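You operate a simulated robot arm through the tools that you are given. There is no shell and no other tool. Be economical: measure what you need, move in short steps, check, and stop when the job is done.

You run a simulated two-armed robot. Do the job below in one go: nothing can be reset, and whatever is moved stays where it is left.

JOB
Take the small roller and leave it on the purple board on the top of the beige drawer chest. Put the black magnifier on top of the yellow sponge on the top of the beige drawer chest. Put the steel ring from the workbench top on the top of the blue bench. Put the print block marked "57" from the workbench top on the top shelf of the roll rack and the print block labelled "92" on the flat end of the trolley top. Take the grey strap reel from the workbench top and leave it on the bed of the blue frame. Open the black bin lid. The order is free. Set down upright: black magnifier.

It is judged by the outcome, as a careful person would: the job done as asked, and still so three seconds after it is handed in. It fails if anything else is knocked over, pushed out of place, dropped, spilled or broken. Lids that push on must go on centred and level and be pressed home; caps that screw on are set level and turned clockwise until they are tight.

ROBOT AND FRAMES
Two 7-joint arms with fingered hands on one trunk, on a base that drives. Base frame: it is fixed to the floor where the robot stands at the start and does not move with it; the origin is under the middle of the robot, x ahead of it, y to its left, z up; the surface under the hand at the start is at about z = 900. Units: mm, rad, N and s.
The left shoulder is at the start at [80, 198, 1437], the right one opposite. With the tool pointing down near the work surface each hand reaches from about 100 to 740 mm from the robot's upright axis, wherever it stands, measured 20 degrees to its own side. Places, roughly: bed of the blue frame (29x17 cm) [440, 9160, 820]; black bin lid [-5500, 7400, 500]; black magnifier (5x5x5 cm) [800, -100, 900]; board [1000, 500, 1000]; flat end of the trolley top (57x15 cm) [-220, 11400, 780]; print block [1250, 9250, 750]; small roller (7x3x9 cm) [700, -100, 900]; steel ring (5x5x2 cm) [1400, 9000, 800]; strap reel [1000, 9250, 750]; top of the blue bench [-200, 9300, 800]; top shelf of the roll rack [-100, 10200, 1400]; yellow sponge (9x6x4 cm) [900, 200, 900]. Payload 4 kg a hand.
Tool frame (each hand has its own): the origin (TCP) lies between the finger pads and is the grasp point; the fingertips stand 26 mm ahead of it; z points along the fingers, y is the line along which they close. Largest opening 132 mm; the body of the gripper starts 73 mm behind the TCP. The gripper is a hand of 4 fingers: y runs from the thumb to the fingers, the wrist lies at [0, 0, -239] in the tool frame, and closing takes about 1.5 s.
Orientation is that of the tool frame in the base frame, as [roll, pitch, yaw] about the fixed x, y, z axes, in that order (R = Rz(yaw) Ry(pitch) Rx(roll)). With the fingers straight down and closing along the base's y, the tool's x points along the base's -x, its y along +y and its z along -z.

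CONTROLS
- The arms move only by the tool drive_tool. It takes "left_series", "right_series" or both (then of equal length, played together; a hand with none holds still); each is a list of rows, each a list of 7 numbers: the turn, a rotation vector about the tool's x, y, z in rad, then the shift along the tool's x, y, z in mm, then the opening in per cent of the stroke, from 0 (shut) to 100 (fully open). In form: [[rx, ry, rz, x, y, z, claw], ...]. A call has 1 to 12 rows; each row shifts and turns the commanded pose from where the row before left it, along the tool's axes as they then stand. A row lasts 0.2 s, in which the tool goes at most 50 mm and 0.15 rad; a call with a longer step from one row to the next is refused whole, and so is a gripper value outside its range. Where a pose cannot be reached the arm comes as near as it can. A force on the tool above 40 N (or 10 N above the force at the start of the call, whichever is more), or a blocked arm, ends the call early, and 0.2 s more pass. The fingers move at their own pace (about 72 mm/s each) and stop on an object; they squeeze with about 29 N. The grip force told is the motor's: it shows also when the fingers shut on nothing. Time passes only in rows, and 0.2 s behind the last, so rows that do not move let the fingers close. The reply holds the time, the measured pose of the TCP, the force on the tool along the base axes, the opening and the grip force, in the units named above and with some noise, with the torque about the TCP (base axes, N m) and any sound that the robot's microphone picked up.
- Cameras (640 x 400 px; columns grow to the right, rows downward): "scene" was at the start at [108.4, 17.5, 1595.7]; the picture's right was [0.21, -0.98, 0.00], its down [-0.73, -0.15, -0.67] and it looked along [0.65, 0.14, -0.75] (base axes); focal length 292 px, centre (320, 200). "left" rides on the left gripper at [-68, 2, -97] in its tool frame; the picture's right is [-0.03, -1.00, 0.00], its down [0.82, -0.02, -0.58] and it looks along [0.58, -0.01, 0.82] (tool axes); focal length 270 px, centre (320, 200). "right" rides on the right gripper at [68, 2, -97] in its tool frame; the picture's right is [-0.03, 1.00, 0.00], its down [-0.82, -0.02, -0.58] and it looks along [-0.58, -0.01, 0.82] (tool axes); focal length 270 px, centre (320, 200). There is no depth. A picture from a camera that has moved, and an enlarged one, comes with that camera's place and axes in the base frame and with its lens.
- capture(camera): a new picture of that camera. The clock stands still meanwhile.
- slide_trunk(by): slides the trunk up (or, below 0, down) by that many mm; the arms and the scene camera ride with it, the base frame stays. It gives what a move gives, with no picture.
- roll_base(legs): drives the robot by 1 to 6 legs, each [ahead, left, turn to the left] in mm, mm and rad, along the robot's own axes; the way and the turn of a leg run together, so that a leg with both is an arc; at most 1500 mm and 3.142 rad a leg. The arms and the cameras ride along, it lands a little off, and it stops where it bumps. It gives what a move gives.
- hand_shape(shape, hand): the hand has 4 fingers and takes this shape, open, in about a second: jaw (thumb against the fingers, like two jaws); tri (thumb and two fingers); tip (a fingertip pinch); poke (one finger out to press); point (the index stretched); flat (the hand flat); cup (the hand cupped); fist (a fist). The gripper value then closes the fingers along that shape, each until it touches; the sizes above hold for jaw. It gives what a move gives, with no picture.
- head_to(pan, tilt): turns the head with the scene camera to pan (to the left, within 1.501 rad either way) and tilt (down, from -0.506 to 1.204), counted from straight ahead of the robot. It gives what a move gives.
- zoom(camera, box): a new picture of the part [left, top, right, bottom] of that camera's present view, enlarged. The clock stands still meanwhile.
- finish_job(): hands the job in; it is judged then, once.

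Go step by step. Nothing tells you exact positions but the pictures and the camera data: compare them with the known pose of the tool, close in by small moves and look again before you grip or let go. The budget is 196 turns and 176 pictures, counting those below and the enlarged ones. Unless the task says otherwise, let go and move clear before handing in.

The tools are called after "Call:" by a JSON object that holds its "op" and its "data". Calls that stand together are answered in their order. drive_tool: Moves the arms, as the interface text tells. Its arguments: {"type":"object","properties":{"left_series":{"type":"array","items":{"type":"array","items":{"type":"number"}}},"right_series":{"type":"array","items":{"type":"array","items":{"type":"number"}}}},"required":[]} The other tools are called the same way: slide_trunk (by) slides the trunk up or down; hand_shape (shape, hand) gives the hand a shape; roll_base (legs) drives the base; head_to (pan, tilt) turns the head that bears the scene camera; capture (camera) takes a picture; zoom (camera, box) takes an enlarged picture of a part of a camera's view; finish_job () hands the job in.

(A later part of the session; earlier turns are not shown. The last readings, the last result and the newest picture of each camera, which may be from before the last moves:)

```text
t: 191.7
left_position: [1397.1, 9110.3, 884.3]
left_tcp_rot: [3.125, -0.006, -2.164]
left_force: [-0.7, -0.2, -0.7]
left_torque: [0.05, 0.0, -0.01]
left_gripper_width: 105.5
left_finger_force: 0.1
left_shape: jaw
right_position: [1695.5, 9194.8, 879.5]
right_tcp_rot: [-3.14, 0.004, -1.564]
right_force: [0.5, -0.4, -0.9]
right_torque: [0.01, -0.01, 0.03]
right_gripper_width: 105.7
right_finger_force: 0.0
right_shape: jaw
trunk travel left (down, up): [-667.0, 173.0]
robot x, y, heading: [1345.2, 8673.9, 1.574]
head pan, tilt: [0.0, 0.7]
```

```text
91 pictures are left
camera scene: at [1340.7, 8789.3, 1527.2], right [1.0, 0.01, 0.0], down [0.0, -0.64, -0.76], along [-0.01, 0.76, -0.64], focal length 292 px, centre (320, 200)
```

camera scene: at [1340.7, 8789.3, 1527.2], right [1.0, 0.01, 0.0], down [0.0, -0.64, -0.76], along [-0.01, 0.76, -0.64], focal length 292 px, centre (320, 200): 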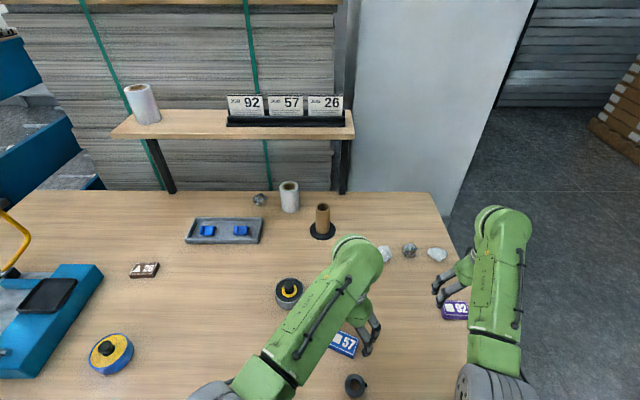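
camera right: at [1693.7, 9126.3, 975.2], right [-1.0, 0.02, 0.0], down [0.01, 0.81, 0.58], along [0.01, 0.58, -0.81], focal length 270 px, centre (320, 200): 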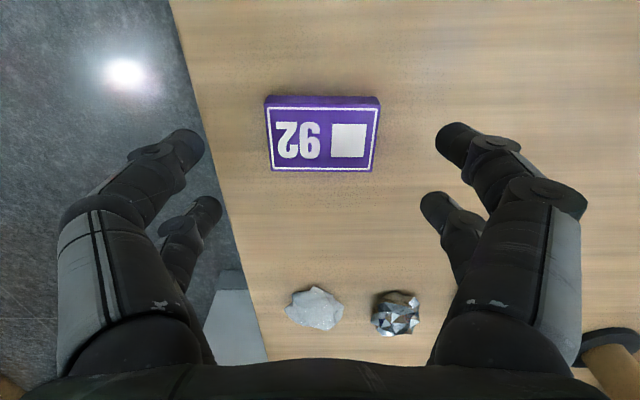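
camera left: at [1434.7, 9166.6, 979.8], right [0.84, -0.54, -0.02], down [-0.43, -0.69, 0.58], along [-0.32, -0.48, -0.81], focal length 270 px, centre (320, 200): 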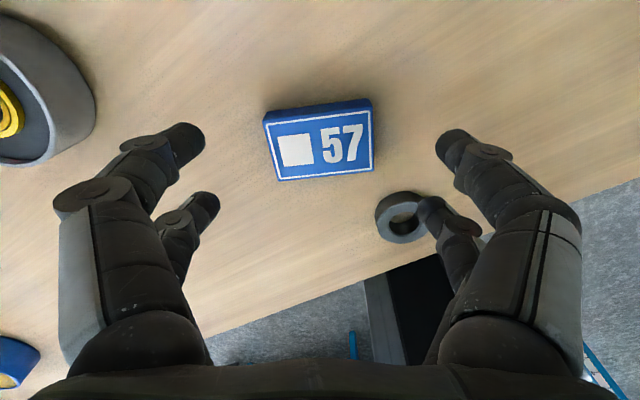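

Both hands are well aligned. Small correction on the left, then descending and closing both.

Call:
{"op": "drive_tool", "data": {"left_series": [[0, 0, -0.12, 4, 0, 0, 80], [0, 0, 0, 0, 0, 25, 80], [0, 0, 0, 0, 0, 25, 80], [0, 0, 0, 0, 0, 0, 80], [0, 0, 0, 0, 0, 0, 0], [0, 0, 0, 0, 0, 0, 0], [0, 0, 0, 0, 0, 0, 0], [0, 0, 0, 0, 0, 0, 0], [0, 0, 0, 0, 0, 0, 0]], "right_series": [[0, 0, 0, 0, 0, 0, 80], [0, 0, 0, 0, 0, 25, 80], [0, 0, 0, 0, 0, 22, 80], [0, 0, 0, 0, 0, 0, 80], [0, 0, 0, 0, 0, 0, 0], [0, 0, 0, 0, 0, 0, 0], [0, 0, 0, 0, 0, 0, 0], [0, 0, 0, 0, 0, 0, 0], [0, 0, 0, 0, 0, 0, 0]]}}

Call:
{"op": "capture", "data": {"camera": "right"}}

Call:
{"op": "capture", "data": {"camera": "left"}}

```text
t: 193.7
left_position: [1393.3, 9107.5, 833.8]
left_tcp_rot: [3.126, -0.004, -2.042]
left_force: [-0.3, 0.1, -0.1]
left_torque: [0.04, 0.0, 0.0]
left_gripper_width: 60.6
left_finger_force: 28.9
left_shape: jaw
right_position: [1694.7, 9195.3, 831.4]
right_tcp_rot: [3.141, 0.004, -1.564]
right_force: [-0.1, -0.3, -0.5]
right_torque: [-0.02, -0.01, 0.0]
right_gripper_width: 60.4
right_finger_force: 28.9
right_shape: jaw
trunk travel left (down, up): [-667.0, 173.0]
robot x, y, heading: [1339.8, 8671.1, 1.575]
head pan, tilt: [0.0, 0.7]
```

```text
90 pictures are left
camera right: at [1693.7, 9126.8, 928.2], right [-1.0, 0.02, 0.0], down [0.01, 0.81, 0.58], along [0.01, 0.58, -0.81], focal length 270 px, centre (320, 200)
```

right: 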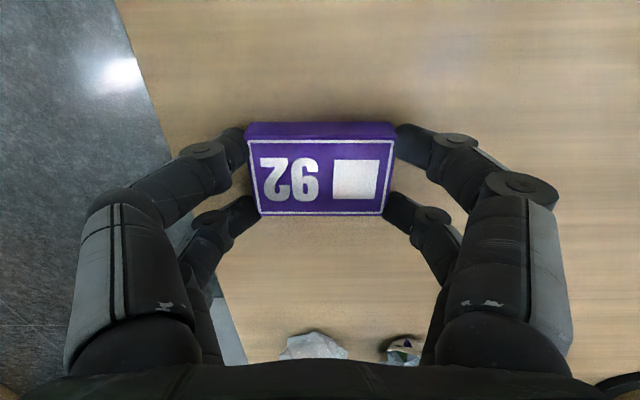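

```text
89 pictures are left
camera left: at [1423.8, 9168.1, 930.2], right [0.9, -0.43, -0.02], down [-0.34, -0.74, 0.58], along [-0.26, -0.52, -0.81], focal length 270 px, centre (320, 200)
```

left: 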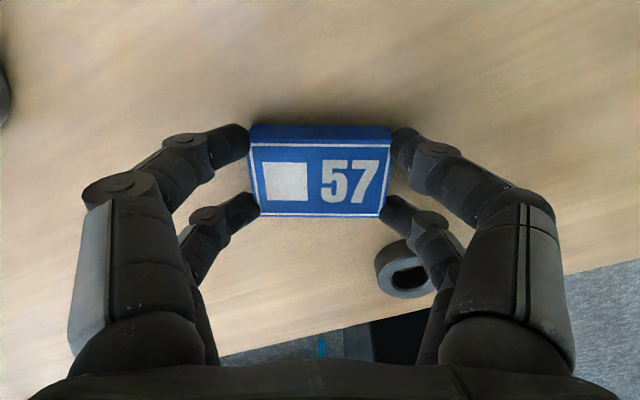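

Both blocks are gripped. Lifting.

Call:
{"op": "drive_tool", "data": {"left_series": [[0, 0, 0, 0, 0, -20, 0], [0, 0, 0, 0, 0, -35, 0], [0, 0, 0, 5, 0, -35, 0], [0, 0, 0, 10, 0, -30, 0]], "right_series": [[0, 0, 0, 0, 0, -20, 0], [0, 0, 0, 0, 0, -35, 0], [0, 0, 0, 5, 0, -35, 0], [0, 0, 0, 10, 0, -30, 0]]}}

Call:
{"op": "capture", "data": {"camera": "scene"}}

```text
t: 194.7
left_position: [1387.6, 9091.6, 955.1]
left_tcp_rot: [3.125, -0.001, -2.042]
left_force: [-0.1, 0.1, 0.3]
left_torque: [0.01, -0.02, -0.01]
left_gripper_width: 60.4
left_finger_force: 29.2
left_shape: jaw
right_position: [1694.4, 9178.6, 954.4]
right_tcp_rot: [-3.141, 0.004, -1.563]
right_force: [-0.7, -1.1, 0.3]
right_torque: [0.02, 0.0, -0.02]
right_gripper_width: 60.5
right_finger_force: 29.1
right_shape: jaw
trunk travel left (down, up): [-667.0, 173.0]
robot x, y, heading: [1339.8, 8673.3, 1.576]
head pan, tilt: [0.0, 0.7]
```

```text
88 pictures are left
camera scene: at [1340.1, 8787.4, 1527.3], right [1.0, 0.01, 0.0], down [0.0, -0.64, -0.77], along [0.0, 0.77, -0.64], focal length 292 px, centre (320, 200)
```

scene: 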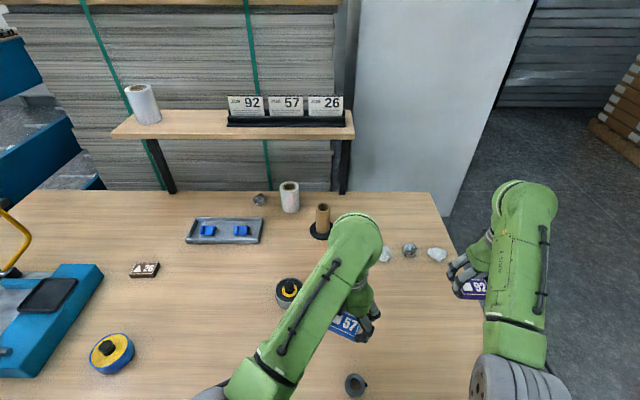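

Both blocks are held. Backing away and driving round to the left side of the roll rack, then facing +x.

Call:
{"op": "roll_base", "data": {"legs": [[-420, 0, 0], [0, 1500, 0], [0, 1450, 0], [1500, 0, 0], [450, 0, 0], [0, 0, -1.571]]}}

Call:
{"op": "head_to", "data": {"pan": 0, "tilt": 0.25}}

Call:
{"op": "capture", "data": {"camera": "scene"}}

```text
t: 224.3
left_position: [-1202.6, 10138.9, 954.5]
left_tcp_rot: [3.125, -0.003, 2.681]
left_force: [0.4, 0.1, -0.9]
left_torque: [0.01, -0.04, -0.04]
left_gripper_width: 60.5
left_finger_force: 29.1
left_shape: jaw
right_position: [-1112.4, 9832.4, 952.9]
right_tcp_rot: [-3.14, 0.003, -3.124]
right_force: [0.4, -1.3, -0.6]
right_torque: [-0.02, -0.01, 0.0]
right_gripper_width: 60.2
right_finger_force: 28.7
right_shape: jaw
trunk travel left (down, up): [-667.0, 173.0]
robot x, y, heading: [-1624.7, 10179.3, 0.014]
head pan, tilt: [0.0, 0.7]
```

```text
t: 225.2
left_position: [-1202.7, 10137.7, 954.6]
left_tcp_rot: [3.126, -0.003, 2.68]
left_force: [-0.8, 0.4, -0.6]
left_torque: [0.0, 0.01, 0.0]
left_gripper_width: 60.6
left_finger_force: 29.1
left_shape: jaw
right_position: [-1112.1, 9831.5, 953.1]
right_tcp_rot: [-3.141, 0.003, -3.124]
right_force: [-0.6, -0.5, -0.9]
right_torque: [0.02, -0.01, 0.01]
right_gripper_width: 60.2
right_finger_force: 29.0
right_shape: jaw
trunk travel left (down, up): [-667.0, 173.0]
robot x, y, heading: [-1620.9, 10179.3, 0.019]
head pan, tilt: [0.0, 0.25]
```

```text
87 pictures are left
camera scene: at [-1497.9, 10184.4, 1568.0], right [0.02, -1.0, 0.0], down [-0.25, 0.0, -0.97], along [0.97, 0.02, -0.25], focal length 292 px, centre (320, 200)
```

scene: 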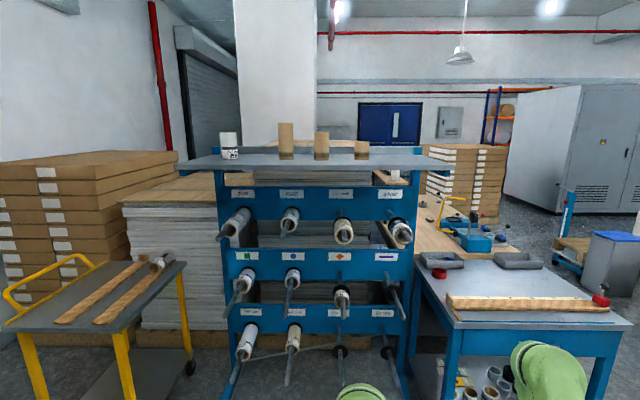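

Call:
{"op": "zoom", "data": {"camera": "scene", "box": [0, 220, 220, 360]}}

Call:
{"op": "zoom", "data": {"camera": "scene", "box": [160, 110, 480, 310]}}

Call:
{"op": "zoom", "data": {"camera": "scene", "box": [400, 220, 640, 380]}}

```text
2.86 times, centred on (110, 290) of scene
camera zoom: at [-1497.9, 10184.4, 1568.0], right [0.02, -1.0, 0.0], down [-0.25, 0.0, -0.97], along [0.97, 0.02, -0.25], focal length 833 px, centre (920, -57)
```

zoom: 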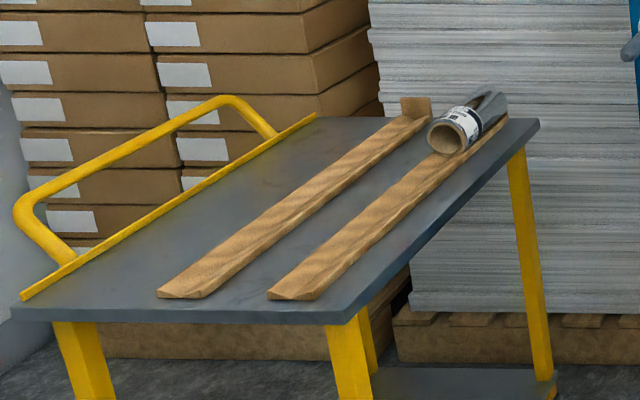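

```text
2.00 times, centred on (320, 210) of scene
camera zoom: at [-1497.9, 10184.4, 1568.0], right [0.02, -1.0, 0.0], down [-0.25, 0.0, -0.97], along [0.97, 0.02, -0.25], focal length 583 px, centre (320, 180)
```

zoom: 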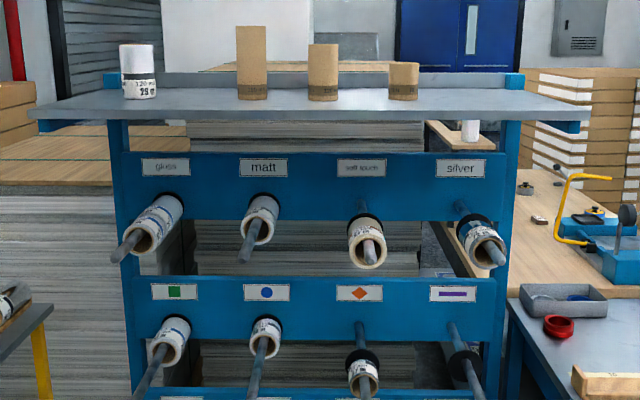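

```text
2.50 times, centred on (520, 300) of scene
camera zoom: at [-1497.9, 10184.4, 1568.0], right [0.02, -1.0, 0.0], down [-0.25, 0.0, -0.97], along [0.97, 0.02, -0.25], focal length 729 px, centre (-180, -50)
```

zoom: 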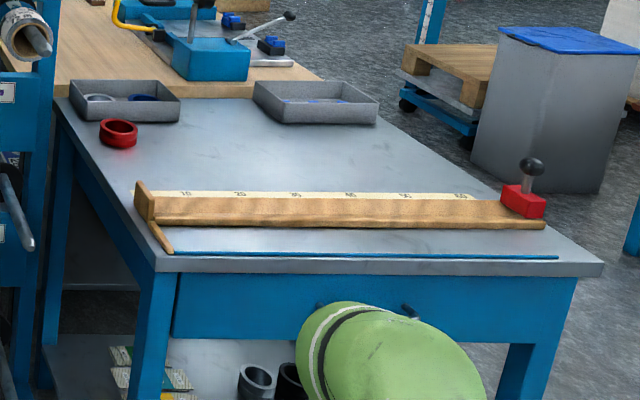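

The trolley's free strip is beside the yellow rail (~(-250, 11400)); the rack shelf is ~1.4 m high with rods sticking out toward me. I'll raise the trunk fully and lift the left hand with "57" above shelf height.

Call:
{"op": "slide_trunk", "data": {"by": 170}}

Call:
{"op": "drive_tool", "data": {"left_series": [[0, 0, -0.11, 0, 0, -40, 0], [0, 0, -0.11, 0, 0, -40, 0], [0, 0, -0.11, 0, 0, -40, 0], [0, 0, -0.12, 0, 0, -40, 0], [0, 0, 0, 0, 0, -40, 0], [0, 0, 0, 0, 0, -40, 0], [0, 0, 0, 0, 0, -40, 0], [0, 0, 0, 0, 0, -40, 0]]}}

Call:
{"op": "head_to", "data": {"pan": 0.1, "tilt": 0.5}}

Call:
{"op": "capture", "data": {"camera": "scene"}}

```text
t: 227.1
left_position: [-1203.3, 10139.3, 1122.8]
left_tcp_rot: [3.125, -0.003, 2.68]
left_force: [0.2, 0.4, -0.3]
left_torque: [0.01, -0.01, 0.01]
left_gripper_width: 60.4
left_finger_force: 29.1
left_shape: jaw
right_position: [-1113.4, 9831.6, 1123.9]
right_tcp_rot: [-3.141, 0.003, -3.123]
right_force: [0.2, -0.3, -0.1]
right_torque: [0.02, 0.02, -0.01]
right_gripper_width: 60.3
right_finger_force: 29.2
right_shape: jaw
trunk travel left (down, up): [-837.0, 3.0]
robot x, y, heading: [-1624.1, 10180.6, 0.012]
head pan, tilt: [0.0, 0.25]
```

```text
t: 228.9
left_position: [-1019.4, 10152.0, 1259.4]
left_tcp_rot: [3.126, 0.005, 3.131]
left_force: [-0.3, 0.2, -1.2]
left_torque: [0.0, 0.0, 0.02]
left_gripper_width: 60.6
left_finger_force: 29.4
left_shape: jaw
left hand out of reach, approached as far as the arm can: row 1, 2, 3, 4, 5, 6, 7, 8
right_position: [-1111.2, 9832.5, 1123.1]
right_tcp_rot: [-3.139, 0.003, -3.125]
right_force: [-0.5, 0.4, -0.7]
right_torque: [-0.02, -0.02, 0.0]
right_gripper_width: 60.1
right_finger_force: 29.2
right_shape: jaw
trunk travel left (down, up): [-837.0, 3.0]
robot x, y, heading: [-1623.8, 10183.8, 0.018]
head pan, tilt: [0.0, 0.25]
```

```text
t: 229.7
left_position: [-1020.3, 10151.8, 1258.2]
left_tcp_rot: [3.125, 0.006, 3.129]
left_force: [-0.2, 0.5, 0.0]
left_torque: [-0.03, 0.0, 0.02]
left_gripper_width: 60.4
left_finger_force: 28.9
left_shape: jaw
right_position: [-1112.1, 9832.3, 1122.8]
right_tcp_rot: [-3.14, 0.001, -3.125]
right_force: [0.6, 0.4, -0.5]
right_torque: [-0.03, 0.03, -0.02]
right_gripper_width: 59.8
right_finger_force: 28.8
right_shape: jaw
trunk travel left (down, up): [-837.0, 3.0]
robot x, y, heading: [-1626.7, 10181.6, 0.019]
head pan, tilt: [0.099, 0.499]
```

```text
83 pictures are left
camera scene: at [-1500.3, 10193.4, 1714.9], right [0.12, -0.99, 0.0], down [-0.48, -0.06, -0.88], along [0.87, 0.1, -0.48], focal length 292 px, centre (320, 200)
```

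scene: 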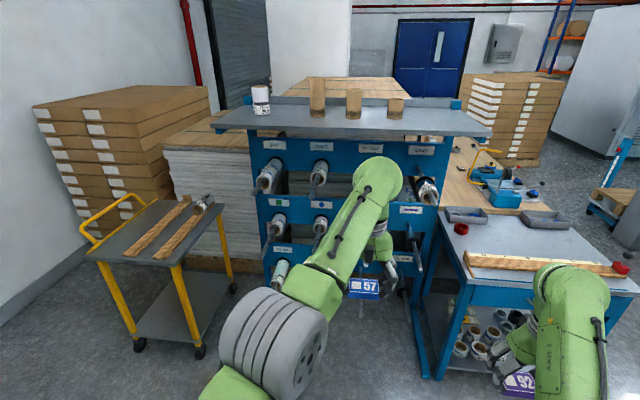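

Shelf is at about z 1413 with its front edge near x -351. Tool-down won't reach that high comfortably, so I'll tilt the left hand forward ~0.45 rad, raise it, and tuck the right arm in.

Call:
{"op": "drive_tool", "data": {"left_series": [[0, -0.15, 0, 0, 0, 0, 0], [0, -0.15, 0, 0, 0, 0, 0], [0, -0.15, 0, 0, 0, 0, 0], [0, 0, 0, -17, 25, -36, 0], [0, 0, 0, -17, 25, -36, 0], [0, 0, 0, -17, 25, -36, 0], [0, 0, 0, -17, 25, -36, 0], [0, 0, 0, -17, 25, -36, 0], [0, 0, 0, -17, 25, -36, 0]], "right_series": [[0, 0, 0, 25, 0, 25, 0], [0, 0, 0, 25, 0, 25, 0], [0, 0, 0, 30, 0, 15, 0], [0, 0, 0, 30, 0, 15, 0], [0, 0, 0, 30, 0, 0, 0], [0, 0, 0, 0, 0, 0, 0], [0, 0, 0, 0, 0, 0, 0], [0, 0, 0, 0, 0, 0, 0], [0, 0, 0, 0, 0, 0, 0]]}}

Call:
{"op": "capture", "data": {"camera": "scene"}}

```text
t: 231.7
left_position: [-1022.9, 10301.5, 1501.6]
left_tcp_rot: [3.125, 0.455, 3.122]
left_force: [-0.1, 0.3, -1.1]
left_torque: [-0.03, 0.02, -0.01]
left_gripper_width: 60.3
left_finger_force: 29.0
left_shape: jaw
right_position: [-1252.0, 9830.4, 1042.5]
right_tcp_rot: [-3.14, 0.003, -3.124]
right_force: [-0.2, -0.7, -0.4]
right_torque: [0.0, 0.0, 0.0]
right_gripper_width: 60.1
right_finger_force: 29.1
right_shape: jaw
trunk travel left (down, up): [-837.0, 3.0]
robot x, y, heading: [-1621.7, 10178.3, 0.017]
head pan, tilt: [0.099, 0.499]
```

```text
82 pictures are left
camera scene: at [-1501.6, 10194.9, 1714.9], right [0.12, -0.99, 0.0], down [-0.48, -0.06, -0.88], along [0.87, 0.1, -0.48], focal length 292 px, centre (320, 200)
```

scene: 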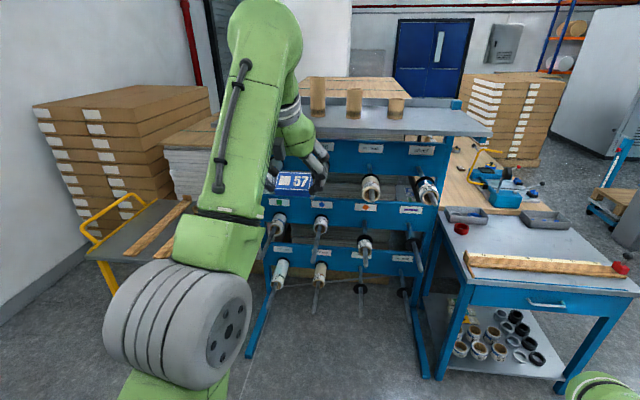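

Left hand is above shelf height with no reach trouble. Driving forward 560 mm, then checking.

Call:
{"op": "roll_base", "data": {"legs": [[560, 0, 0]]}}

Call:
{"op": "capture", "data": {"camera": "scene"}}

Call:
{"op": "capture", "data": {"camera": "left"}}

Call:
{"op": "capture", "data": {"camera": "right"}}

```text
t: 234.9
left_position: [-466.2, 10309.6, 1500.4]
left_tcp_rot: [3.123, 0.459, 3.124]
left_force: [-0.6, -0.1, 0.2]
left_torque: [0.0, 0.0, 0.01]
left_gripper_width: 60.4
left_finger_force: 28.6
left_shape: jaw
right_position: [-693.7, 9840.2, 1043.3]
right_tcp_rot: [3.141, 0.005, -3.123]
right_force: [0.8, -0.7, -0.3]
right_torque: [0.02, -0.03, -0.02]
right_gripper_width: 60.0
right_finger_force: 28.7
right_shape: jaw
trunk travel left (down, up): [-837.0, 3.0]
robot x, y, heading: [-1065.2, 10192.0, 0.024]
head pan, tilt: [0.099, 0.499]
```

```text
81 pictures are left
camera scene: at [-945.5, 10203.6, 1715.2], right [0.12, -0.99, 0.0], down [-0.47, -0.06, -0.88], along [0.87, 0.1, -0.48], focal length 292 px, centre (320, 200)
```

scene: 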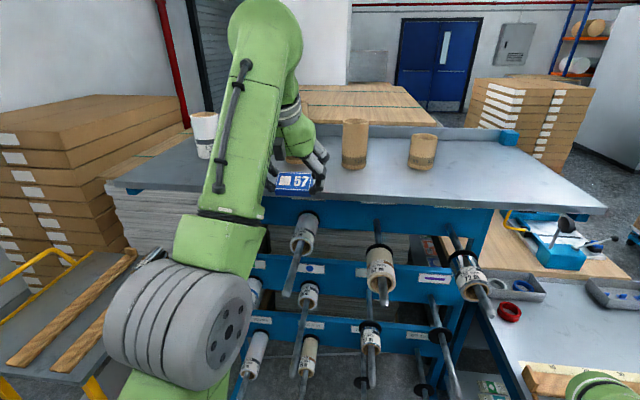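

```text
80 pictures are left
camera left: at [-448.5, 10308.2, 1618.7], right [0.01, -1.0, -0.01], down [-0.99, -0.01, 0.16], along [-0.16, 0.0, -0.99], focal length 270 px, centre (320, 200)
```

left: 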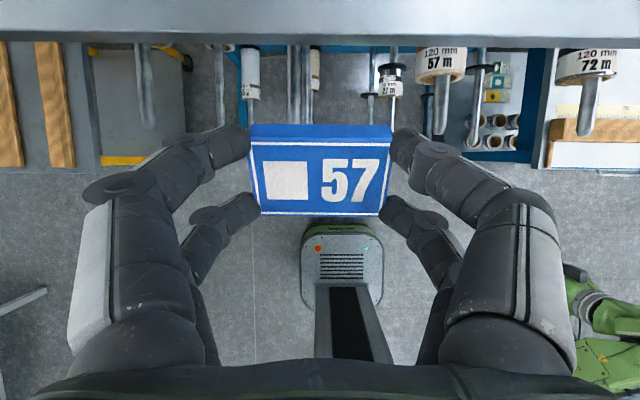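

```text
79 pictures are left
camera right: at [-763.0, 9840.6, 1139.3], right [0.01, 1.0, 0.0], down [0.81, -0.01, 0.58], along [0.58, 0.0, -0.81], focal length 270 px, centre (320, 200)
```

right: 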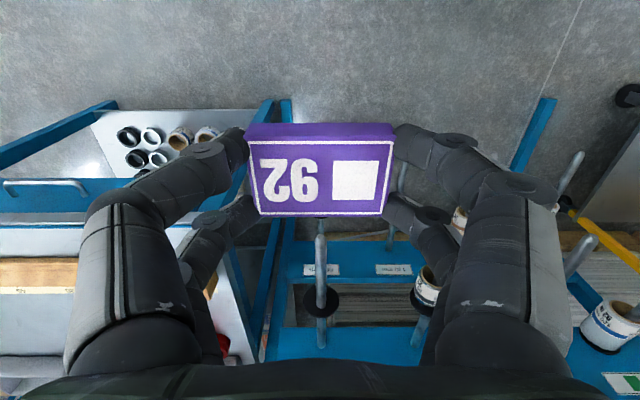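

Shelf edge at x ≈ -361. Moving the block over the shelf (aiming TCP x ≈ -312, between the tubes).

Call:
{"op": "roll_base", "data": {"legs": [[70, -25, 0]]}}

Call:
{"op": "drive_tool", "data": {"left_series": [[0, 0, 0, -25, 0, 12.4, 0], [0, 0, 0, -25, 0, 12.4, 0], [0, 0, 0, -25, 0, 12.4, 0]]}}

Call:
{"op": "capture", "data": {"camera": "scene"}}

Call:
{"op": "capture", "data": {"camera": "left"}}

```text
t: 235.9
left_position: [-409.4, 10291.3, 1508.4]
left_tcp_rot: [3.129, 0.467, 3.127]
left_force: [-1.1, -0.1, -0.6]
left_torque: [-0.01, -0.11, -0.02]
left_gripper_width: 59.9
left_finger_force: 28.9
left_shape: jaw
right_position: [-632.1, 9820.3, 1046.6]
right_tcp_rot: [-3.136, 0.014, -3.123]
right_force: [-0.1, 0.2, -0.4]
right_torque: [-0.04, -0.06, 0.0]
right_gripper_width: 60.1
right_finger_force: 29.1
right_shape: jaw
trunk travel left (down, up): [-837.0, 3.0]
robot x, y, heading: [-997.3, 10166.7, 0.017]
head pan, tilt: [0.099, 0.499]
```

```text
t: 236.7
left_position: [-312.4, 10285.8, 1502.0]
left_tcp_rot: [3.123, 0.462, 3.124]
left_force: [0.4, 0.3, -0.9]
left_torque: [0.01, -0.02, 0.0]
left_gripper_width: 60.0
left_finger_force: 29.0
left_shape: jaw
right_position: [-625.0, 9818.5, 1042.6]
right_tcp_rot: [-3.14, 0.005, -3.122]
right_force: [0.5, -0.4, 0.0]
right_torque: [0.0, -0.03, -0.01]
right_gripper_width: 59.9
right_finger_force: 28.9
right_shape: jaw
trunk travel left (down, up): [-837.0, 3.0]
robot x, y, heading: [-997.4, 10168.6, 0.023]
head pan, tilt: [0.099, 0.499]
```

```text
78 pictures are left
camera scene: at [-876.1, 10182.1, 1715.2], right [0.12, -0.99, 0.0], down [-0.47, -0.06, -0.88], along [0.87, 0.1, -0.48], focal length 292 px, centre (320, 200)
```

scene: 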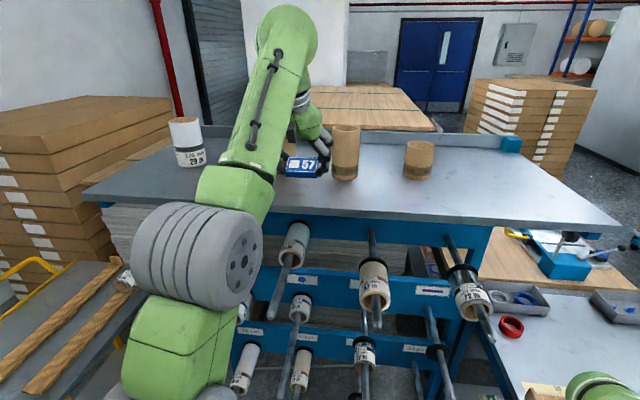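

```text
77 pictures are left
camera left: at [-295.7, 10285.6, 1619.2], right [0.01, -1.0, 0.0], down [-0.99, -0.01, 0.15], along [-0.15, 0.0, -0.99], focal length 270 px, centre (320, 200)
```

left: 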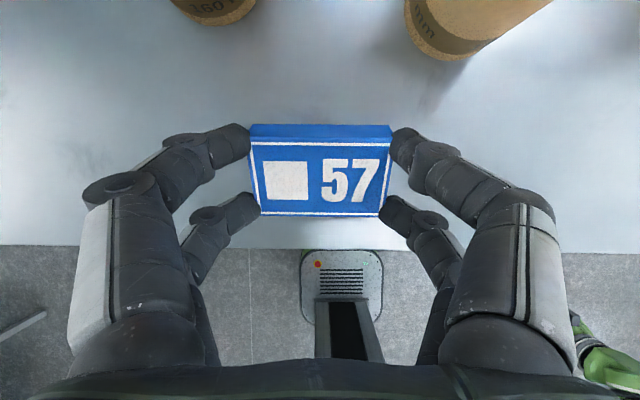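

Block is over the shelf interior. Lowering.

Call:
{"op": "drive_tool", "data": {"left_series": [[0, 0, 0, 6.7, 0, 13.4, 0], [0, 0, 0, 6.7, 0, 13.4, 0], [0, 0, 0, 3.6, 0, 7.2, 0], [0, 0, 0, 1.3, 0, 2.7, 0], [0, 0, 0, 1.3, 0, 2.7, 0], [0, 0, 0, 0, 0, 0, 0]]}}

Call:
{"op": "zoom", "data": {"camera": "scene", "box": [250, 110, 380, 220]}}

```text
t: 238.1
left_position: [-312.1, 10285.0, 1460.3]
left_tcp_rot: [3.123, 0.462, 3.124]
left_force: [2.9, 1.1, 12.8]
left_torque: [0.09, 0.02, -0.05]
left_gripper_width: 60.3
left_finger_force: 28.9
left_shape: jaw
right_position: [-623.7, 9818.0, 1042.9]
right_tcp_rot: [3.141, 0.003, -3.123]
right_force: [-0.6, -0.4, -0.8]
right_torque: [-0.04, -0.02, 0.0]
right_gripper_width: 60.2
right_finger_force: 28.8
right_shape: jaw
trunk travel left (down, up): [-837.0, 3.0]
robot x, y, heading: [-994.1, 10167.5, 0.02]
head pan, tilt: [0.099, 0.499]
```

```text
3.64 times, centred on (315, 165) of scene
camera zoom: at [-873.4, 10179.9, 1715.2], right [0.12, -0.99, 0.0], down [-0.47, -0.06, -0.88], along [0.87, 0.1, -0.48], focal length 1060 px, centre (338, 327)
```

zoom: 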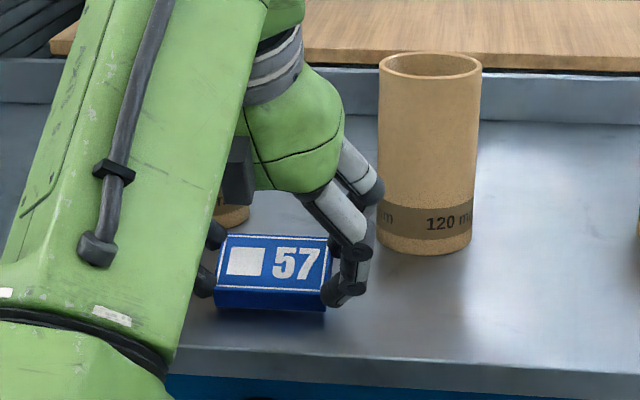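

Contact made. Opening just enough to release, then withdrawing along the tool axis.

Call:
{"op": "drive_tool", "data": {"left_series": [[0, 0, 0, 0, 0, 0, 50], [0, 0, 0, 0, 0, 0, 60], [0, 0, 0, 0, 0, 0, 64], [0, 0, 0, 0, 0, -10, 64], [0, 0, 0, 0, 0, -25, 64], [0, 0, 0, 0, 0, -35, 64], [0, 0, 0, 0, 0, -35, 64]]}}

Call:
{"op": "zoom", "data": {"camera": "scene", "box": [250, 110, 380, 220]}}

Call:
{"op": "capture", "data": {"camera": "left"}}

```text
t: 239.7
left_position: [-359.3, 10284.1, 1551.6]
left_tcp_rot: [3.122, 0.46, 3.123]
left_force: [-0.5, -0.4, 0.0]
left_torque: [-0.03, -0.04, -0.01]
left_gripper_width: 84.1
left_finger_force: 0.1
left_shape: jaw
right_position: [-624.8, 9816.8, 1041.6]
right_tcp_rot: [-3.141, 0.004, -3.124]
right_force: [-0.6, -0.4, -0.8]
right_torque: [-0.03, 0.02, 0.02]
right_gripper_width: 60.0
right_finger_force: 29.0
right_shape: jaw
trunk travel left (down, up): [-837.0, 3.0]
robot x, y, heading: [-990.9, 10166.4, 0.023]
head pan, tilt: [0.099, 0.499]
```

```text
3.64 times, centred on (315, 165) of scene
camera zoom: at [-873.5, 10179.9, 1715.0], right [0.12, -0.99, 0.0], down [-0.47, -0.06, -0.88], along [0.87, 0.1, -0.48], focal length 1060 px, centre (338, 327)
```

zoom: 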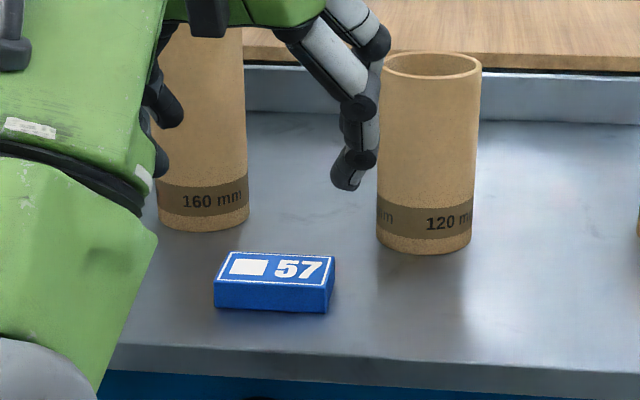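

```text
74 pictures are left
camera left: at [-339.6, 10283.3, 1668.5], right [0.01, -1.0, -0.01], down [-0.99, -0.01, 0.16], along [-0.16, 0.0, -0.99], focal length 270 px, centre (320, 200)
```

left: 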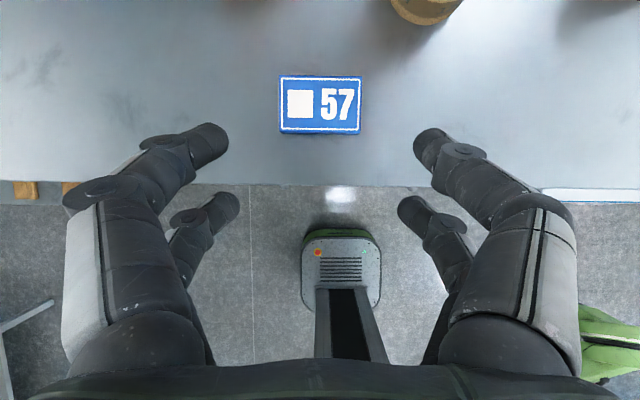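

"57" is flat on the shelf. Backing away, folding the left arm, lowering the trunk.

Call:
{"op": "roll_base", "data": {"legs": [[-620, 0, 0]]}}

Call:
{"op": "drive_tool", "data": {"left_series": [[0, 0.15, 0, 0, 0, 40, 64], [0, 0.15, 0, 0, 0, 40, 64], [0, 0.15, 0, 5, 0, 40, 64], [0, 0, 0, 20, 5, 40, 64], [0, 0, 0, 25, 10, 40, 64], [0, 0, 0, 25, 10, 40, 64], [0, 0, 0, 25, 10, 40, 64], [0, 0, 0, 25, 10, 40, 64], [0, 0, 0, 25, 10, 40, 64], [0, 0, 0, 30, 10, 30, 64], [0, 0, 0, 30, 10, 30, 64]]}}

Call:
{"op": "slide_trunk", "data": {"by": -100}}

Call:
{"op": "roll_base", "data": {"legs": [[0, 880, 0], [0, 0, 0.78]]}}

Call:
{"op": "head_to", "data": {"pan": -0.2, "tilt": 0.5}}

Call:
{"op": "capture", "data": {"camera": "scene"}}

```text
t: 243.2
left_position: [-975.2, 10274.1, 1549.4]
left_tcp_rot: [3.123, 0.457, 3.128]
left_force: [0.9, 0.6, 0.3]
left_torque: [-0.01, 0.03, 0.03]
left_gripper_width: 84.2
left_finger_force: 0.2
left_shape: jaw
right_position: [-1240.6, 9805.4, 1041.2]
right_tcp_rot: [-3.14, 0.003, -3.119]
right_force: [-0.1, 0.5, -1.1]
right_torque: [-0.03, -0.03, -0.01]
right_gripper_width: 60.1
right_finger_force: 29.0
right_shape: jaw
trunk travel left (down, up): [-837.0, 3.0]
robot x, y, heading: [-1613.6, 10156.4, 0.023]
head pan, tilt: [0.099, 0.499]
```

```text
t: 245.6
left_position: [-931.1, 10308.5, 1354.8]
left_tcp_rot: [3.125, 0.007, 3.135]
left_force: [-0.5, -0.1, 0.0]
left_torque: [-0.01, -0.02, 0.0]
left_gripper_width: 84.0
left_finger_force: 0.1
left_shape: jaw
left hand out of reach, approached as far as the arm can: row 4, 5, 6, 7, 8, 9, 10, 11
right_position: [-1242.3, 9806.1, 1043.1]
right_tcp_rot: [3.141, 0.004, -3.12]
right_force: [-0.7, 0.7, -0.6]
right_torque: [0.01, -0.02, 0.0]
right_gripper_width: 60.0
right_finger_force: 29.1
right_shape: jaw
trunk travel left (down, up): [-837.0, 3.0]
robot x, y, heading: [-1613.0, 10155.2, 0.023]
head pan, tilt: [0.099, 0.499]
```

```text
t: 246.9
left_position: [-929.9, 10309.3, 1255.3]
left_tcp_rot: [3.125, 0.008, 3.134]
left_force: [0.7, -0.1, 0.0]
left_torque: [0.0, 0.02, 0.0]
left_gripper_width: 84.1
left_finger_force: 0.0
left_shape: jaw
right_position: [-1242.3, 9804.7, 942.4]
right_tcp_rot: [-3.141, 0.003, -3.121]
right_force: [0.1, 0.0, -0.5]
right_torque: [0.05, -0.02, 0.03]
right_gripper_width: 60.1
right_finger_force: 28.9
right_shape: jaw
trunk travel left (down, up): [-737.0, 103.0]
robot x, y, heading: [-1611.5, 10155.1, 0.02]
head pan, tilt: [0.099, 0.499]
```

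```text
t: 253.7
left_position: [-1256.4, 11632.5, 1255.4]
left_tcp_rot: [3.125, 0.005, -2.367]
left_force: [0.8, 0.6, 0.3]
left_torque: [-0.01, -0.02, 0.04]
left_gripper_width: 84.5
left_finger_force: 0.0
left_shape: jaw
right_position: [-1123.4, 11058.2, 942.0]
right_tcp_rot: [3.14, 0.005, -2.339]
right_force: [-0.2, -0.8, -1.3]
right_torque: [-0.01, 0.01, -0.01]
right_gripper_width: 59.8
right_finger_force: 28.8
right_shape: jaw
trunk travel left (down, up): [-737.0, 103.0]
robot x, y, heading: [-1637.5, 11041.6, 0.805]
head pan, tilt: [0.099, 0.499]
```

```text
t: 254.5
left_position: [-1256.7, 11635.0, 1254.5]
left_tcp_rot: [3.126, 0.005, -2.367]
left_force: [-0.2, 0.2, -0.6]
left_torque: [-0.04, -0.01, 0.02]
left_gripper_width: 84.3
left_finger_force: 0.1
left_shape: jaw
right_position: [-1123.1, 11058.1, 942.9]
right_tcp_rot: [3.14, 0.005, -2.34]
right_force: [0.1, -0.7, 0.3]
right_torque: [0.0, -0.01, -0.01]
right_gripper_width: 59.6
right_finger_force: 29.2
right_shape: jaw
trunk travel left (down, up): [-737.0, 103.0]
robot x, y, heading: [-1635.5, 11045.2, 0.801]
head pan, tilt: [-0.201, 0.499]
```

```text
73 pictures are left
camera scene: at [-1537.8, 11118.7, 1614.9], right [0.57, -0.82, 0.0], down [-0.39, -0.27, -0.88], along [0.72, 0.5, -0.48], focal length 292 px, centre (320, 200)
```

scene: 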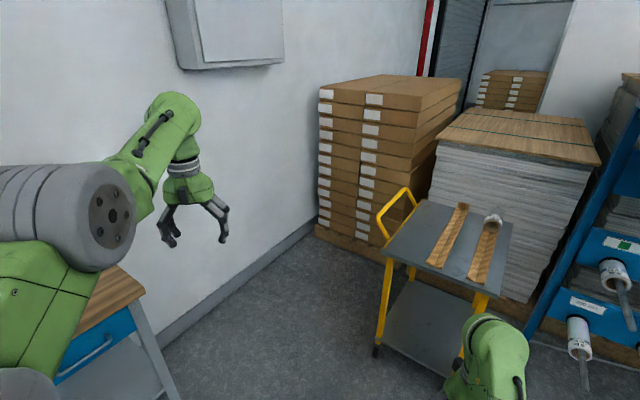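

Left arm is fully stretched again; I'll use the proven downward sweep to fold it here, in free space.

Call:
{"op": "drive_tool", "data": {"left_series": [[0, 0, 0, -12, 0, 40, 60], [0, 0, 0, -9, 0, 40, 60], [0, 0, 0, -6, 0, 40, 60], [0, 0, 0, -3, 0, 40, 60], [0, 0, 0, 0, 0, 40, 60], [0, 0, 0, 3, 0, 40, 60], [0, 0, 0, 6, 0, 40, 60], [0, 0, 0, 9, 0, 40, 60], [0, 0, 0, 12, 0, 40, 60], [0, 0, 0, 17, 0, 40, 60], [0, 0, 0, 21, 0, 40, 60], [0, 0, 0, 25, 0, 40, 60]]}}

Call:
{"op": "drive_tool", "data": {"left_series": [[0, 0, 0, 30, 0, 35, 60], [0, 0, 0, 34, 0, 30, 60], [0, 0, 0, 38, 0, 20, 60], [0, 0, 0, 40, 0, 10, 60], [0, 0, 0, 40, 0, 0, 60], [0, 0, 0, 40, 0, -20, 60], [0, 0, 0, 30, 0, -35, 60], [0, 0, 0, 0, 0, -45, 60], [0, 0, 0, 0, 0, -45, 60], [0, 0, 0, 0, 0, -45, 60], [0, 0, 0, 0, 0, -45, 60]]}}

Call:
{"op": "capture", "data": {"camera": "scene"}}

```text
t: 257.1
left_position: [-1304.0, 11597.0, 774.0]
left_tcp_rot: [3.126, 0.007, -2.367]
left_force: [-0.2, 0.0, 0.0]
left_torque: [-0.02, -0.01, -0.02]
left_gripper_width: 79.7
left_finger_force: 0.2
left_shape: jaw
right_position: [-1123.8, 11058.2, 941.9]
right_tcp_rot: [3.141, 0.004, -2.339]
right_force: [0.0, 0.1, 0.2]
right_torque: [0.01, -0.02, 0.01]
right_gripper_width: 59.8
right_finger_force: 28.8
right_shape: jaw
trunk travel left (down, up): [-737.0, 103.0]
robot x, y, heading: [-1632.9, 11044.4, 0.802]
head pan, tilt: [-0.201, 0.499]
```

```text
t: 259.5
left_position: [-1322.4, 11551.8, 711.6]
left_tcp_rot: [3.124, 0.004, -2.366]
left_force: [-0.7, -0.2, 0.5]
left_torque: [0.03, 0.0, -0.04]
left_gripper_width: 79.6
left_finger_force: 0.0
left_shape: jaw
left hand out of reach, approached as far as the arm can: row 1, 2, 3, 4, 5, 6, 7, 8, 9, 10, 11
right_position: [-1123.1, 11058.4, 942.4]
right_tcp_rot: [-3.141, 0.004, -2.338]
right_force: [-0.6, 0.4, -1.3]
right_torque: [-0.01, 0.04, 0.01]
right_gripper_width: 59.8
right_finger_force: 29.0
right_shape: jaw
trunk travel left (down, up): [-737.0, 103.0]
robot x, y, heading: [-1635.6, 11042.2, 0.798]
head pan, tilt: [-0.201, 0.499]
```

```text
72 pictures are left
camera scene: at [-1537.2, 11118.4, 1614.8], right [0.57, -0.82, 0.0], down [-0.39, -0.27, -0.88], along [0.72, 0.5, -0.48], focal length 292 px, centre (320, 200)
```

scene: 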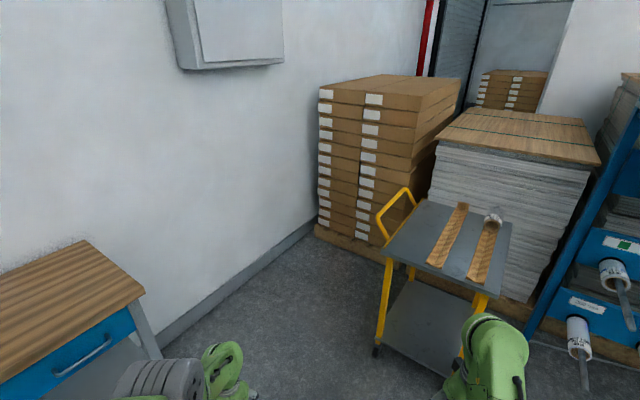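

Call:
{"op": "drive_tool", "data": {"left_series": [[0, 0, 0, 30, 0, 38, 60], [0, 0, 0, 34, 0, 36, 60], [0, 0, 0, 37, 0, 33, 60], [0, 0, 0, 40, 0, 29, 60], [0, 0, 0, 42, 0, 25, 60], [0, 0, 0, 44, 0, 20, 60]]}}

```text
t: 260.9
left_position: [-1484.8, 11399.1, 525.2]
left_tcp_rot: [3.126, 0.008, -2.366]
left_force: [-0.8, 1.0, -0.4]
left_torque: [0.01, 0.01, 0.01]
left_gripper_width: 79.6
left_finger_force: 0.1
left_shape: jaw
left hand out of reach, approached as far as the arm can: row 6
right_position: [-1124.1, 11057.4, 943.3]
right_tcp_rot: [3.14, 0.002, -2.337]
right_force: [-0.5, -0.2, -0.8]
right_torque: [-0.03, 0.0, 0.0]
right_gripper_width: 59.8
right_finger_force: 28.3
right_shape: jaw
trunk travel left (down, up): [-737.0, 103.0]
robot x, y, heading: [-1636.1, 11048.0, 0.801]
head pan, tilt: [-0.201, 0.499]
```

Call:
{"op": "drive_tool", "data": {"left_series": [[0, 0, 0, 0, 20, 3, 60], [0, 0, 0, 0, 20, 3, 60], [0, 0, 0, 0, 17, 0, 60], [0, 0, 0, 30, 0, 12, 60], [0, 0, 0, 35, 0, 8, 60], [0, 0, 0, 35, 0, 4, 60], [0, 0, 0, 35, 0, -4, 60], [0, 0, 0, 30, 0, -15, 60], [0, 0, 0, 0, 0, -30, 60], [0, 0, 0, 0, 0, -30, 60]]}}

```text
t: 263.1
left_position: [-1630.0, 11334.7, 472.9]
left_tcp_rot: [3.126, 0.005, -2.367]
left_force: [1.3, 1.1, 0.3]
left_torque: [0.02, -0.04, 0.06]
left_gripper_width: 79.5
left_finger_force: 0.1
left_shape: jaw
left hand out of reach, approached as far as the arm can: row 5, 6, 7, 8, 9, 10
right_position: [-1123.2, 11059.0, 942.9]
right_tcp_rot: [3.141, 0.004, -2.339]
right_force: [-0.3, -0.1, -0.1]
right_torque: [-0.01, -0.02, -0.02]
right_gripper_width: 60.0
right_finger_force: 29.3
right_shape: jaw
trunk travel left (down, up): [-737.0, 103.0]
robot x, y, heading: [-1635.2, 11044.5, 0.802]
head pan, tilt: [-0.201, 0.499]
```

Call:
{"op": "drive_tool", "data": {"left_series": [[0, 0, 0, -40, 0, -8, 60], [0, 0, 0, -40, 0, -11, 60], [0, 0, 0, -40, 0, -14, 60], [0, 0, 0, -40, 0, -17, 60], [0, 0, 0, -40, 0, -20, 60], [0, 0, 0, -40, 0, -24, 60], [0, 0, 0, -38, 0, -28, 60], [0, 0, 0, -35, 0, -32, 60], [0, 0, 0, -30, 0, -35, 60], [0, 0, 0, 40, 0, 20, 60], [0, 0, 0, 40, 0, 10, 60], [0, 0, 0, 40, 0, 0, 60]]}}

```text
t: 265.7
left_position: [-1444.9, 11512.8, 590.7]
left_tcp_rot: [3.126, 0.007, -2.365]
left_force: [-0.5, -0.7, 0.0]
left_torque: [0.04, 0.03, 0.02]
left_gripper_width: 79.6
left_finger_force: 0.0
left_shape: jaw
left hand out of reach, approached as far as the arm can: row 10, 11, 12
right_position: [-1124.1, 11058.6, 943.1]
right_tcp_rot: [3.14, 0.004, -2.338]
right_force: [0.6, -0.7, -0.1]
right_torque: [-0.04, 0.02, -0.02]
right_gripper_width: 59.7
right_finger_force: 29.2
right_shape: jaw
trunk travel left (down, up): [-737.0, 103.0]
robot x, y, heading: [-1634.2, 11042.2, 0.803]
head pan, tilt: [-0.201, 0.499]
```

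Call:
{"op": "drive_tool", "data": {"left_series": [[0, 0, 0, 40, 0, 30, 60], [0, 0, 0, 40, 0, 24, 60], [0, 0, 0, 40, 0, 19, 60], [0, 0, 0, 40, 0, 14, 60], [0, 0, 0, 40, 0, 9, 60], [0, 0, 0, 40, 0, 3, 60], [0, 0, 0, 30, 0, -5, 60], [0, 0, 0, 20, 0, -15, 60], [0, 0, 0, 0, 0, -25, 60], [0, 0, 0, 0, 0, -35, 60]]}}

```text
t: 267.9
left_position: [-1641.1, 11318.8, 467.9]
left_tcp_rot: [3.128, 0.007, -2.368]
left_force: [-0.8, -0.5, 0.6]
left_torque: [-0.01, 0.02, -0.01]
left_gripper_width: 79.6
left_finger_force: 0.0
left_shape: jaw
left hand out of reach, approached as far as the arm can: row 5, 6, 7, 8, 9, 10
right_position: [-1123.8, 11059.5, 942.2]
right_tcp_rot: [-3.141, 0.003, -2.339]
right_force: [0.3, 0.4, 0.0]
right_torque: [0.01, -0.01, 0.03]
right_gripper_width: 60.1
right_finger_force: 29.0
right_shape: jaw
trunk travel left (down, up): [-737.0, 103.0]
robot x, y, heading: [-1636.7, 11044.0, 0.803]
head pan, tilt: [-0.201, 0.499]
```

I'll leave the left arm hanging at my side (compact) and use the right arm. Driving to the trolley.

Call:
{"op": "roll_base", "data": {"legs": [[545, -456, 0]]}}

Call:
{"op": "head_to", "data": {"pan": -0.1, "tilt": 0.8}}

Call:
{"op": "capture", "data": {"camera": "scene"}}

```text
t: 271.8
left_position: [-934.3, 11397.5, 468.4]
left_tcp_rot: [3.126, 0.008, -2.37]
left_force: [0.3, -0.3, 0.1]
left_torque: [0.03, 0.04, -0.03]
left_gripper_width: 79.7
left_finger_force: 0.1
left_shape: jaw
right_position: [-418.3, 11134.4, 944.6]
right_tcp_rot: [-3.139, 0.003, -2.344]
right_force: [0.2, -0.8, -0.3]
right_torque: [0.02, -0.02, -0.03]
right_gripper_width: 59.9
right_finger_force: 29.0
right_shape: jaw
trunk travel left (down, up): [-737.0, 103.0]
robot x, y, heading: [-929.6, 11121.7, 0.799]
head pan, tilt: [-0.201, 0.499]
```

```text
t: 272.6
left_position: [-933.5, 11397.3, 468.3]
left_tcp_rot: [3.124, 0.006, -2.371]
left_force: [0.7, -0.7, -0.4]
left_torque: [-0.02, 0.0, 0.0]
left_gripper_width: 79.8
left_finger_force: 0.1
left_shape: jaw
right_position: [-416.9, 11134.6, 942.7]
right_tcp_rot: [3.141, 0.004, -2.341]
right_force: [0.5, -0.4, -1.0]
right_torque: [-0.01, 0.01, 0.01]
right_gripper_width: 59.7
right_finger_force: 29.1
right_shape: jaw
trunk travel left (down, up): [-737.0, 103.0]
robot x, y, heading: [-926.7, 11128.1, 0.796]
head pan, tilt: [-0.099, 0.799]
```

```text
71 pictures are left
camera scene: at [-843.0, 11197.0, 1589.0], right [0.64, -0.77, 0.0], down [-0.55, -0.46, -0.7], along [0.53, 0.45, -0.72], focal length 292 px, centre (320, 200)
```

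scene: 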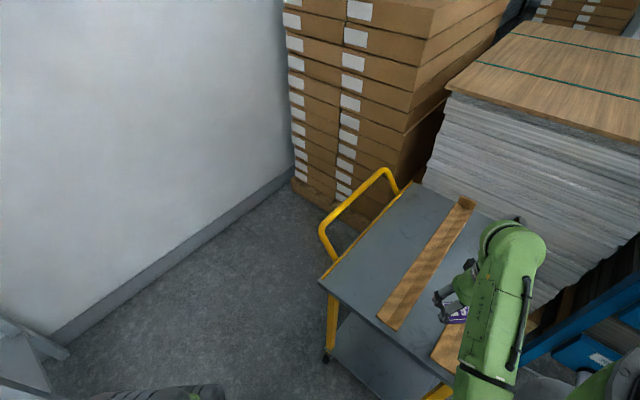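

Moving "92" over the free strip.

Call:
{"op": "drive_tool", "data": {"right_series": [[0, 0, 0, -35.3, 28, 0, 0], [0, 0, 0, -35.3, 28, 0, 0], [0, 0, 0, -35.3, 28, 0, 0], [0, 0, 0, -35.3, 28, 10, 0], [0, 0, 0, -35.3, 28, 20, 0], [0, 0, 0, -35.3, 28, 20, 0]]}}

Call:
{"op": "capture", "data": {"camera": "scene"}}

Call:
{"op": "capture", "data": {"camera": "right"}}

```text
t: 273.9
left_position: [-932.4, 11397.4, 467.9]
left_tcp_rot: [3.125, 0.003, -2.37]
left_force: [0.4, -0.5, -0.2]
left_torque: [-0.02, -0.01, -0.02]
left_gripper_width: 79.6
left_finger_force: 0.0
left_shape: jaw
right_position: [-388.9, 11404.4, 890.5]
right_tcp_rot: [3.141, 0.003, -2.342]
right_force: [0.2, 0.1, -0.3]
right_torque: [-0.04, 0.03, -0.03]
right_gripper_width: 60.0
right_finger_force: 28.8
right_shape: jaw
trunk travel left (down, up): [-737.0, 103.0]
robot x, y, heading: [-930.8, 11122.1, 0.801]
head pan, tilt: [-0.099, 0.799]
```

```text
70 pictures are left
camera scene: at [-843.0, 11199.2, 1588.8], right [0.64, -0.77, 0.0], down [-0.55, -0.46, -0.7], along [0.53, 0.45, -0.72], focal length 292 px, centre (320, 200)
```

scene: 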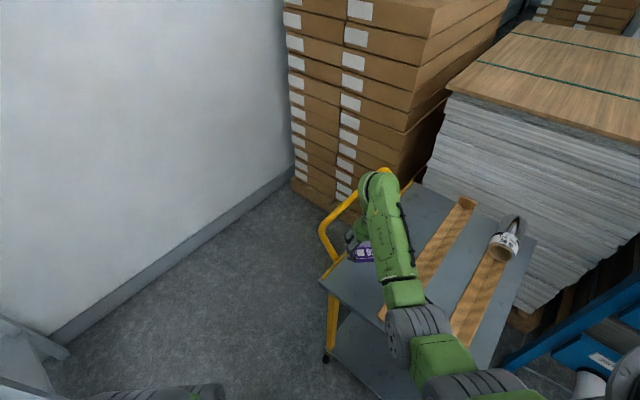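

```text
69 pictures are left
camera right: at [-438.2, 11356.9, 986.7], right [-0.7, 0.72, 0.0], down [0.58, 0.57, 0.58], along [0.42, 0.4, -0.81], focal length 270 px, centre (320, 200)
```

right: 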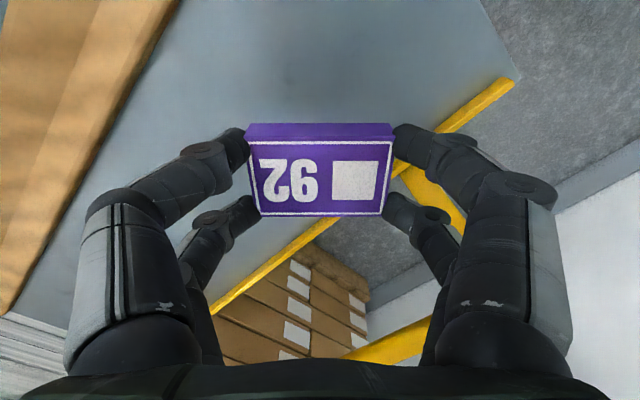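

Landing spot is a bit near the rail; shifting 32 mm away from it, then lowering.

Call:
{"op": "drive_tool", "data": {"right_series": [[0, 0, 0, 25, -20, 0, 0], [0, 0, 0, 0, 0, 25, 0], [0, 0, 0, 0, 0, 20, 0], [0, 0, 0, 0, 0, 4, 0], [0, 0, 0, 0, 0, 4, 0], [0, 0, 0, 0, 0, 0, 0]]}}

Call:
{"op": "capture", "data": {"camera": "right"}}

Call:
{"op": "zoom", "data": {"camera": "scene", "box": [300, 180, 480, 340]}}

```text
t: 275.4
left_position: [-932.9, 11396.1, 468.0]
left_tcp_rot: [3.127, 0.004, -2.371]
left_force: [0.5, 0.4, -0.3]
left_torque: [0.03, 0.0, 0.03]
left_gripper_width: 79.7
left_finger_force: 0.0
left_shape: jaw
right_position: [-392.8, 11372.0, 840.6]
right_tcp_rot: [3.141, 0.003, -2.343]
right_force: [0.0, 0.6, 0.0]
right_torque: [0.01, -0.02, 0.01]
right_gripper_width: 59.5
right_finger_force: 29.1
right_shape: jaw
trunk travel left (down, up): [-737.0, 103.0]
robot x, y, heading: [-929.8, 11120.0, 0.801]
head pan, tilt: [-0.099, 0.799]
```

```text
68 pictures are left
camera right: at [-441.1, 11323.8, 935.9], right [-0.7, 0.72, 0.0], down [0.58, 0.57, 0.58], along [0.42, 0.4, -0.81], focal length 270 px, centre (320, 200)
```

right: 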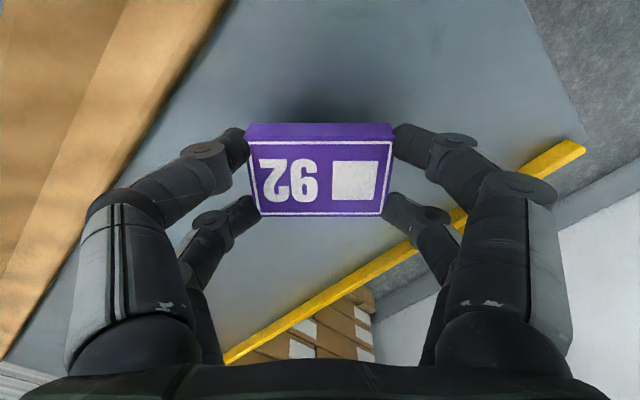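

```text
2.50 times, centred on (390, 260) of scene
camera zoom: at [-843.4, 11197.4, 1588.9], right [0.64, -0.77, 0.0], down [-0.55, -0.46, -0.7], along [0.53, 0.45, -0.72], focal length 729 px, centre (145, 50)
```

zoom: 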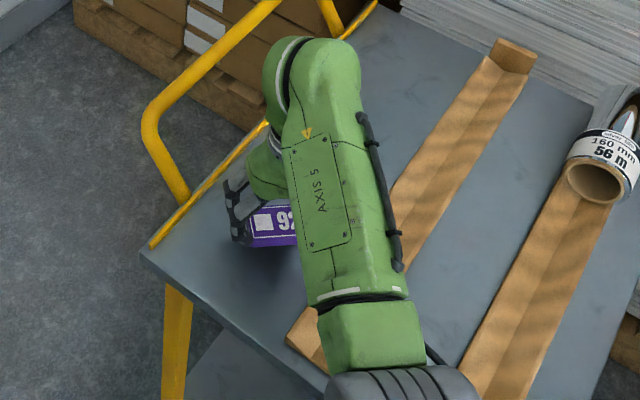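

Call:
{"op": "drive_tool", "data": {"right_series": [[0, 0, 0, 0, 0, 4, 0], [0, 0, 0, 0, 0, 3, 0], [0, 0, 0, 0, 0, 3, 0], [0, 0, 0, 0, 0, 0, 0]]}}

```text
t: 276.4
left_position: [-932.4, 11397.8, 467.8]
left_tcp_rot: [3.126, 0.005, -2.371]
left_force: [0.0, 1.3, 1.1]
left_torque: [-0.05, 0.04, 0.02]
left_gripper_width: 79.7
left_finger_force: 0.1
left_shape: jaw
right_position: [-392.9, 11372.1, 830.8]
right_tcp_rot: [-3.141, 0.003, -2.343]
right_force: [0.4, -0.6, 0.4]
right_torque: [-0.01, 0.0, -0.02]
right_gripper_width: 59.8
right_finger_force: 29.2
right_shape: jaw
trunk travel left (down, up): [-737.0, 103.0]
robot x, y, heading: [-930.4, 11123.4, 0.797]
head pan, tilt: [-0.099, 0.799]
```

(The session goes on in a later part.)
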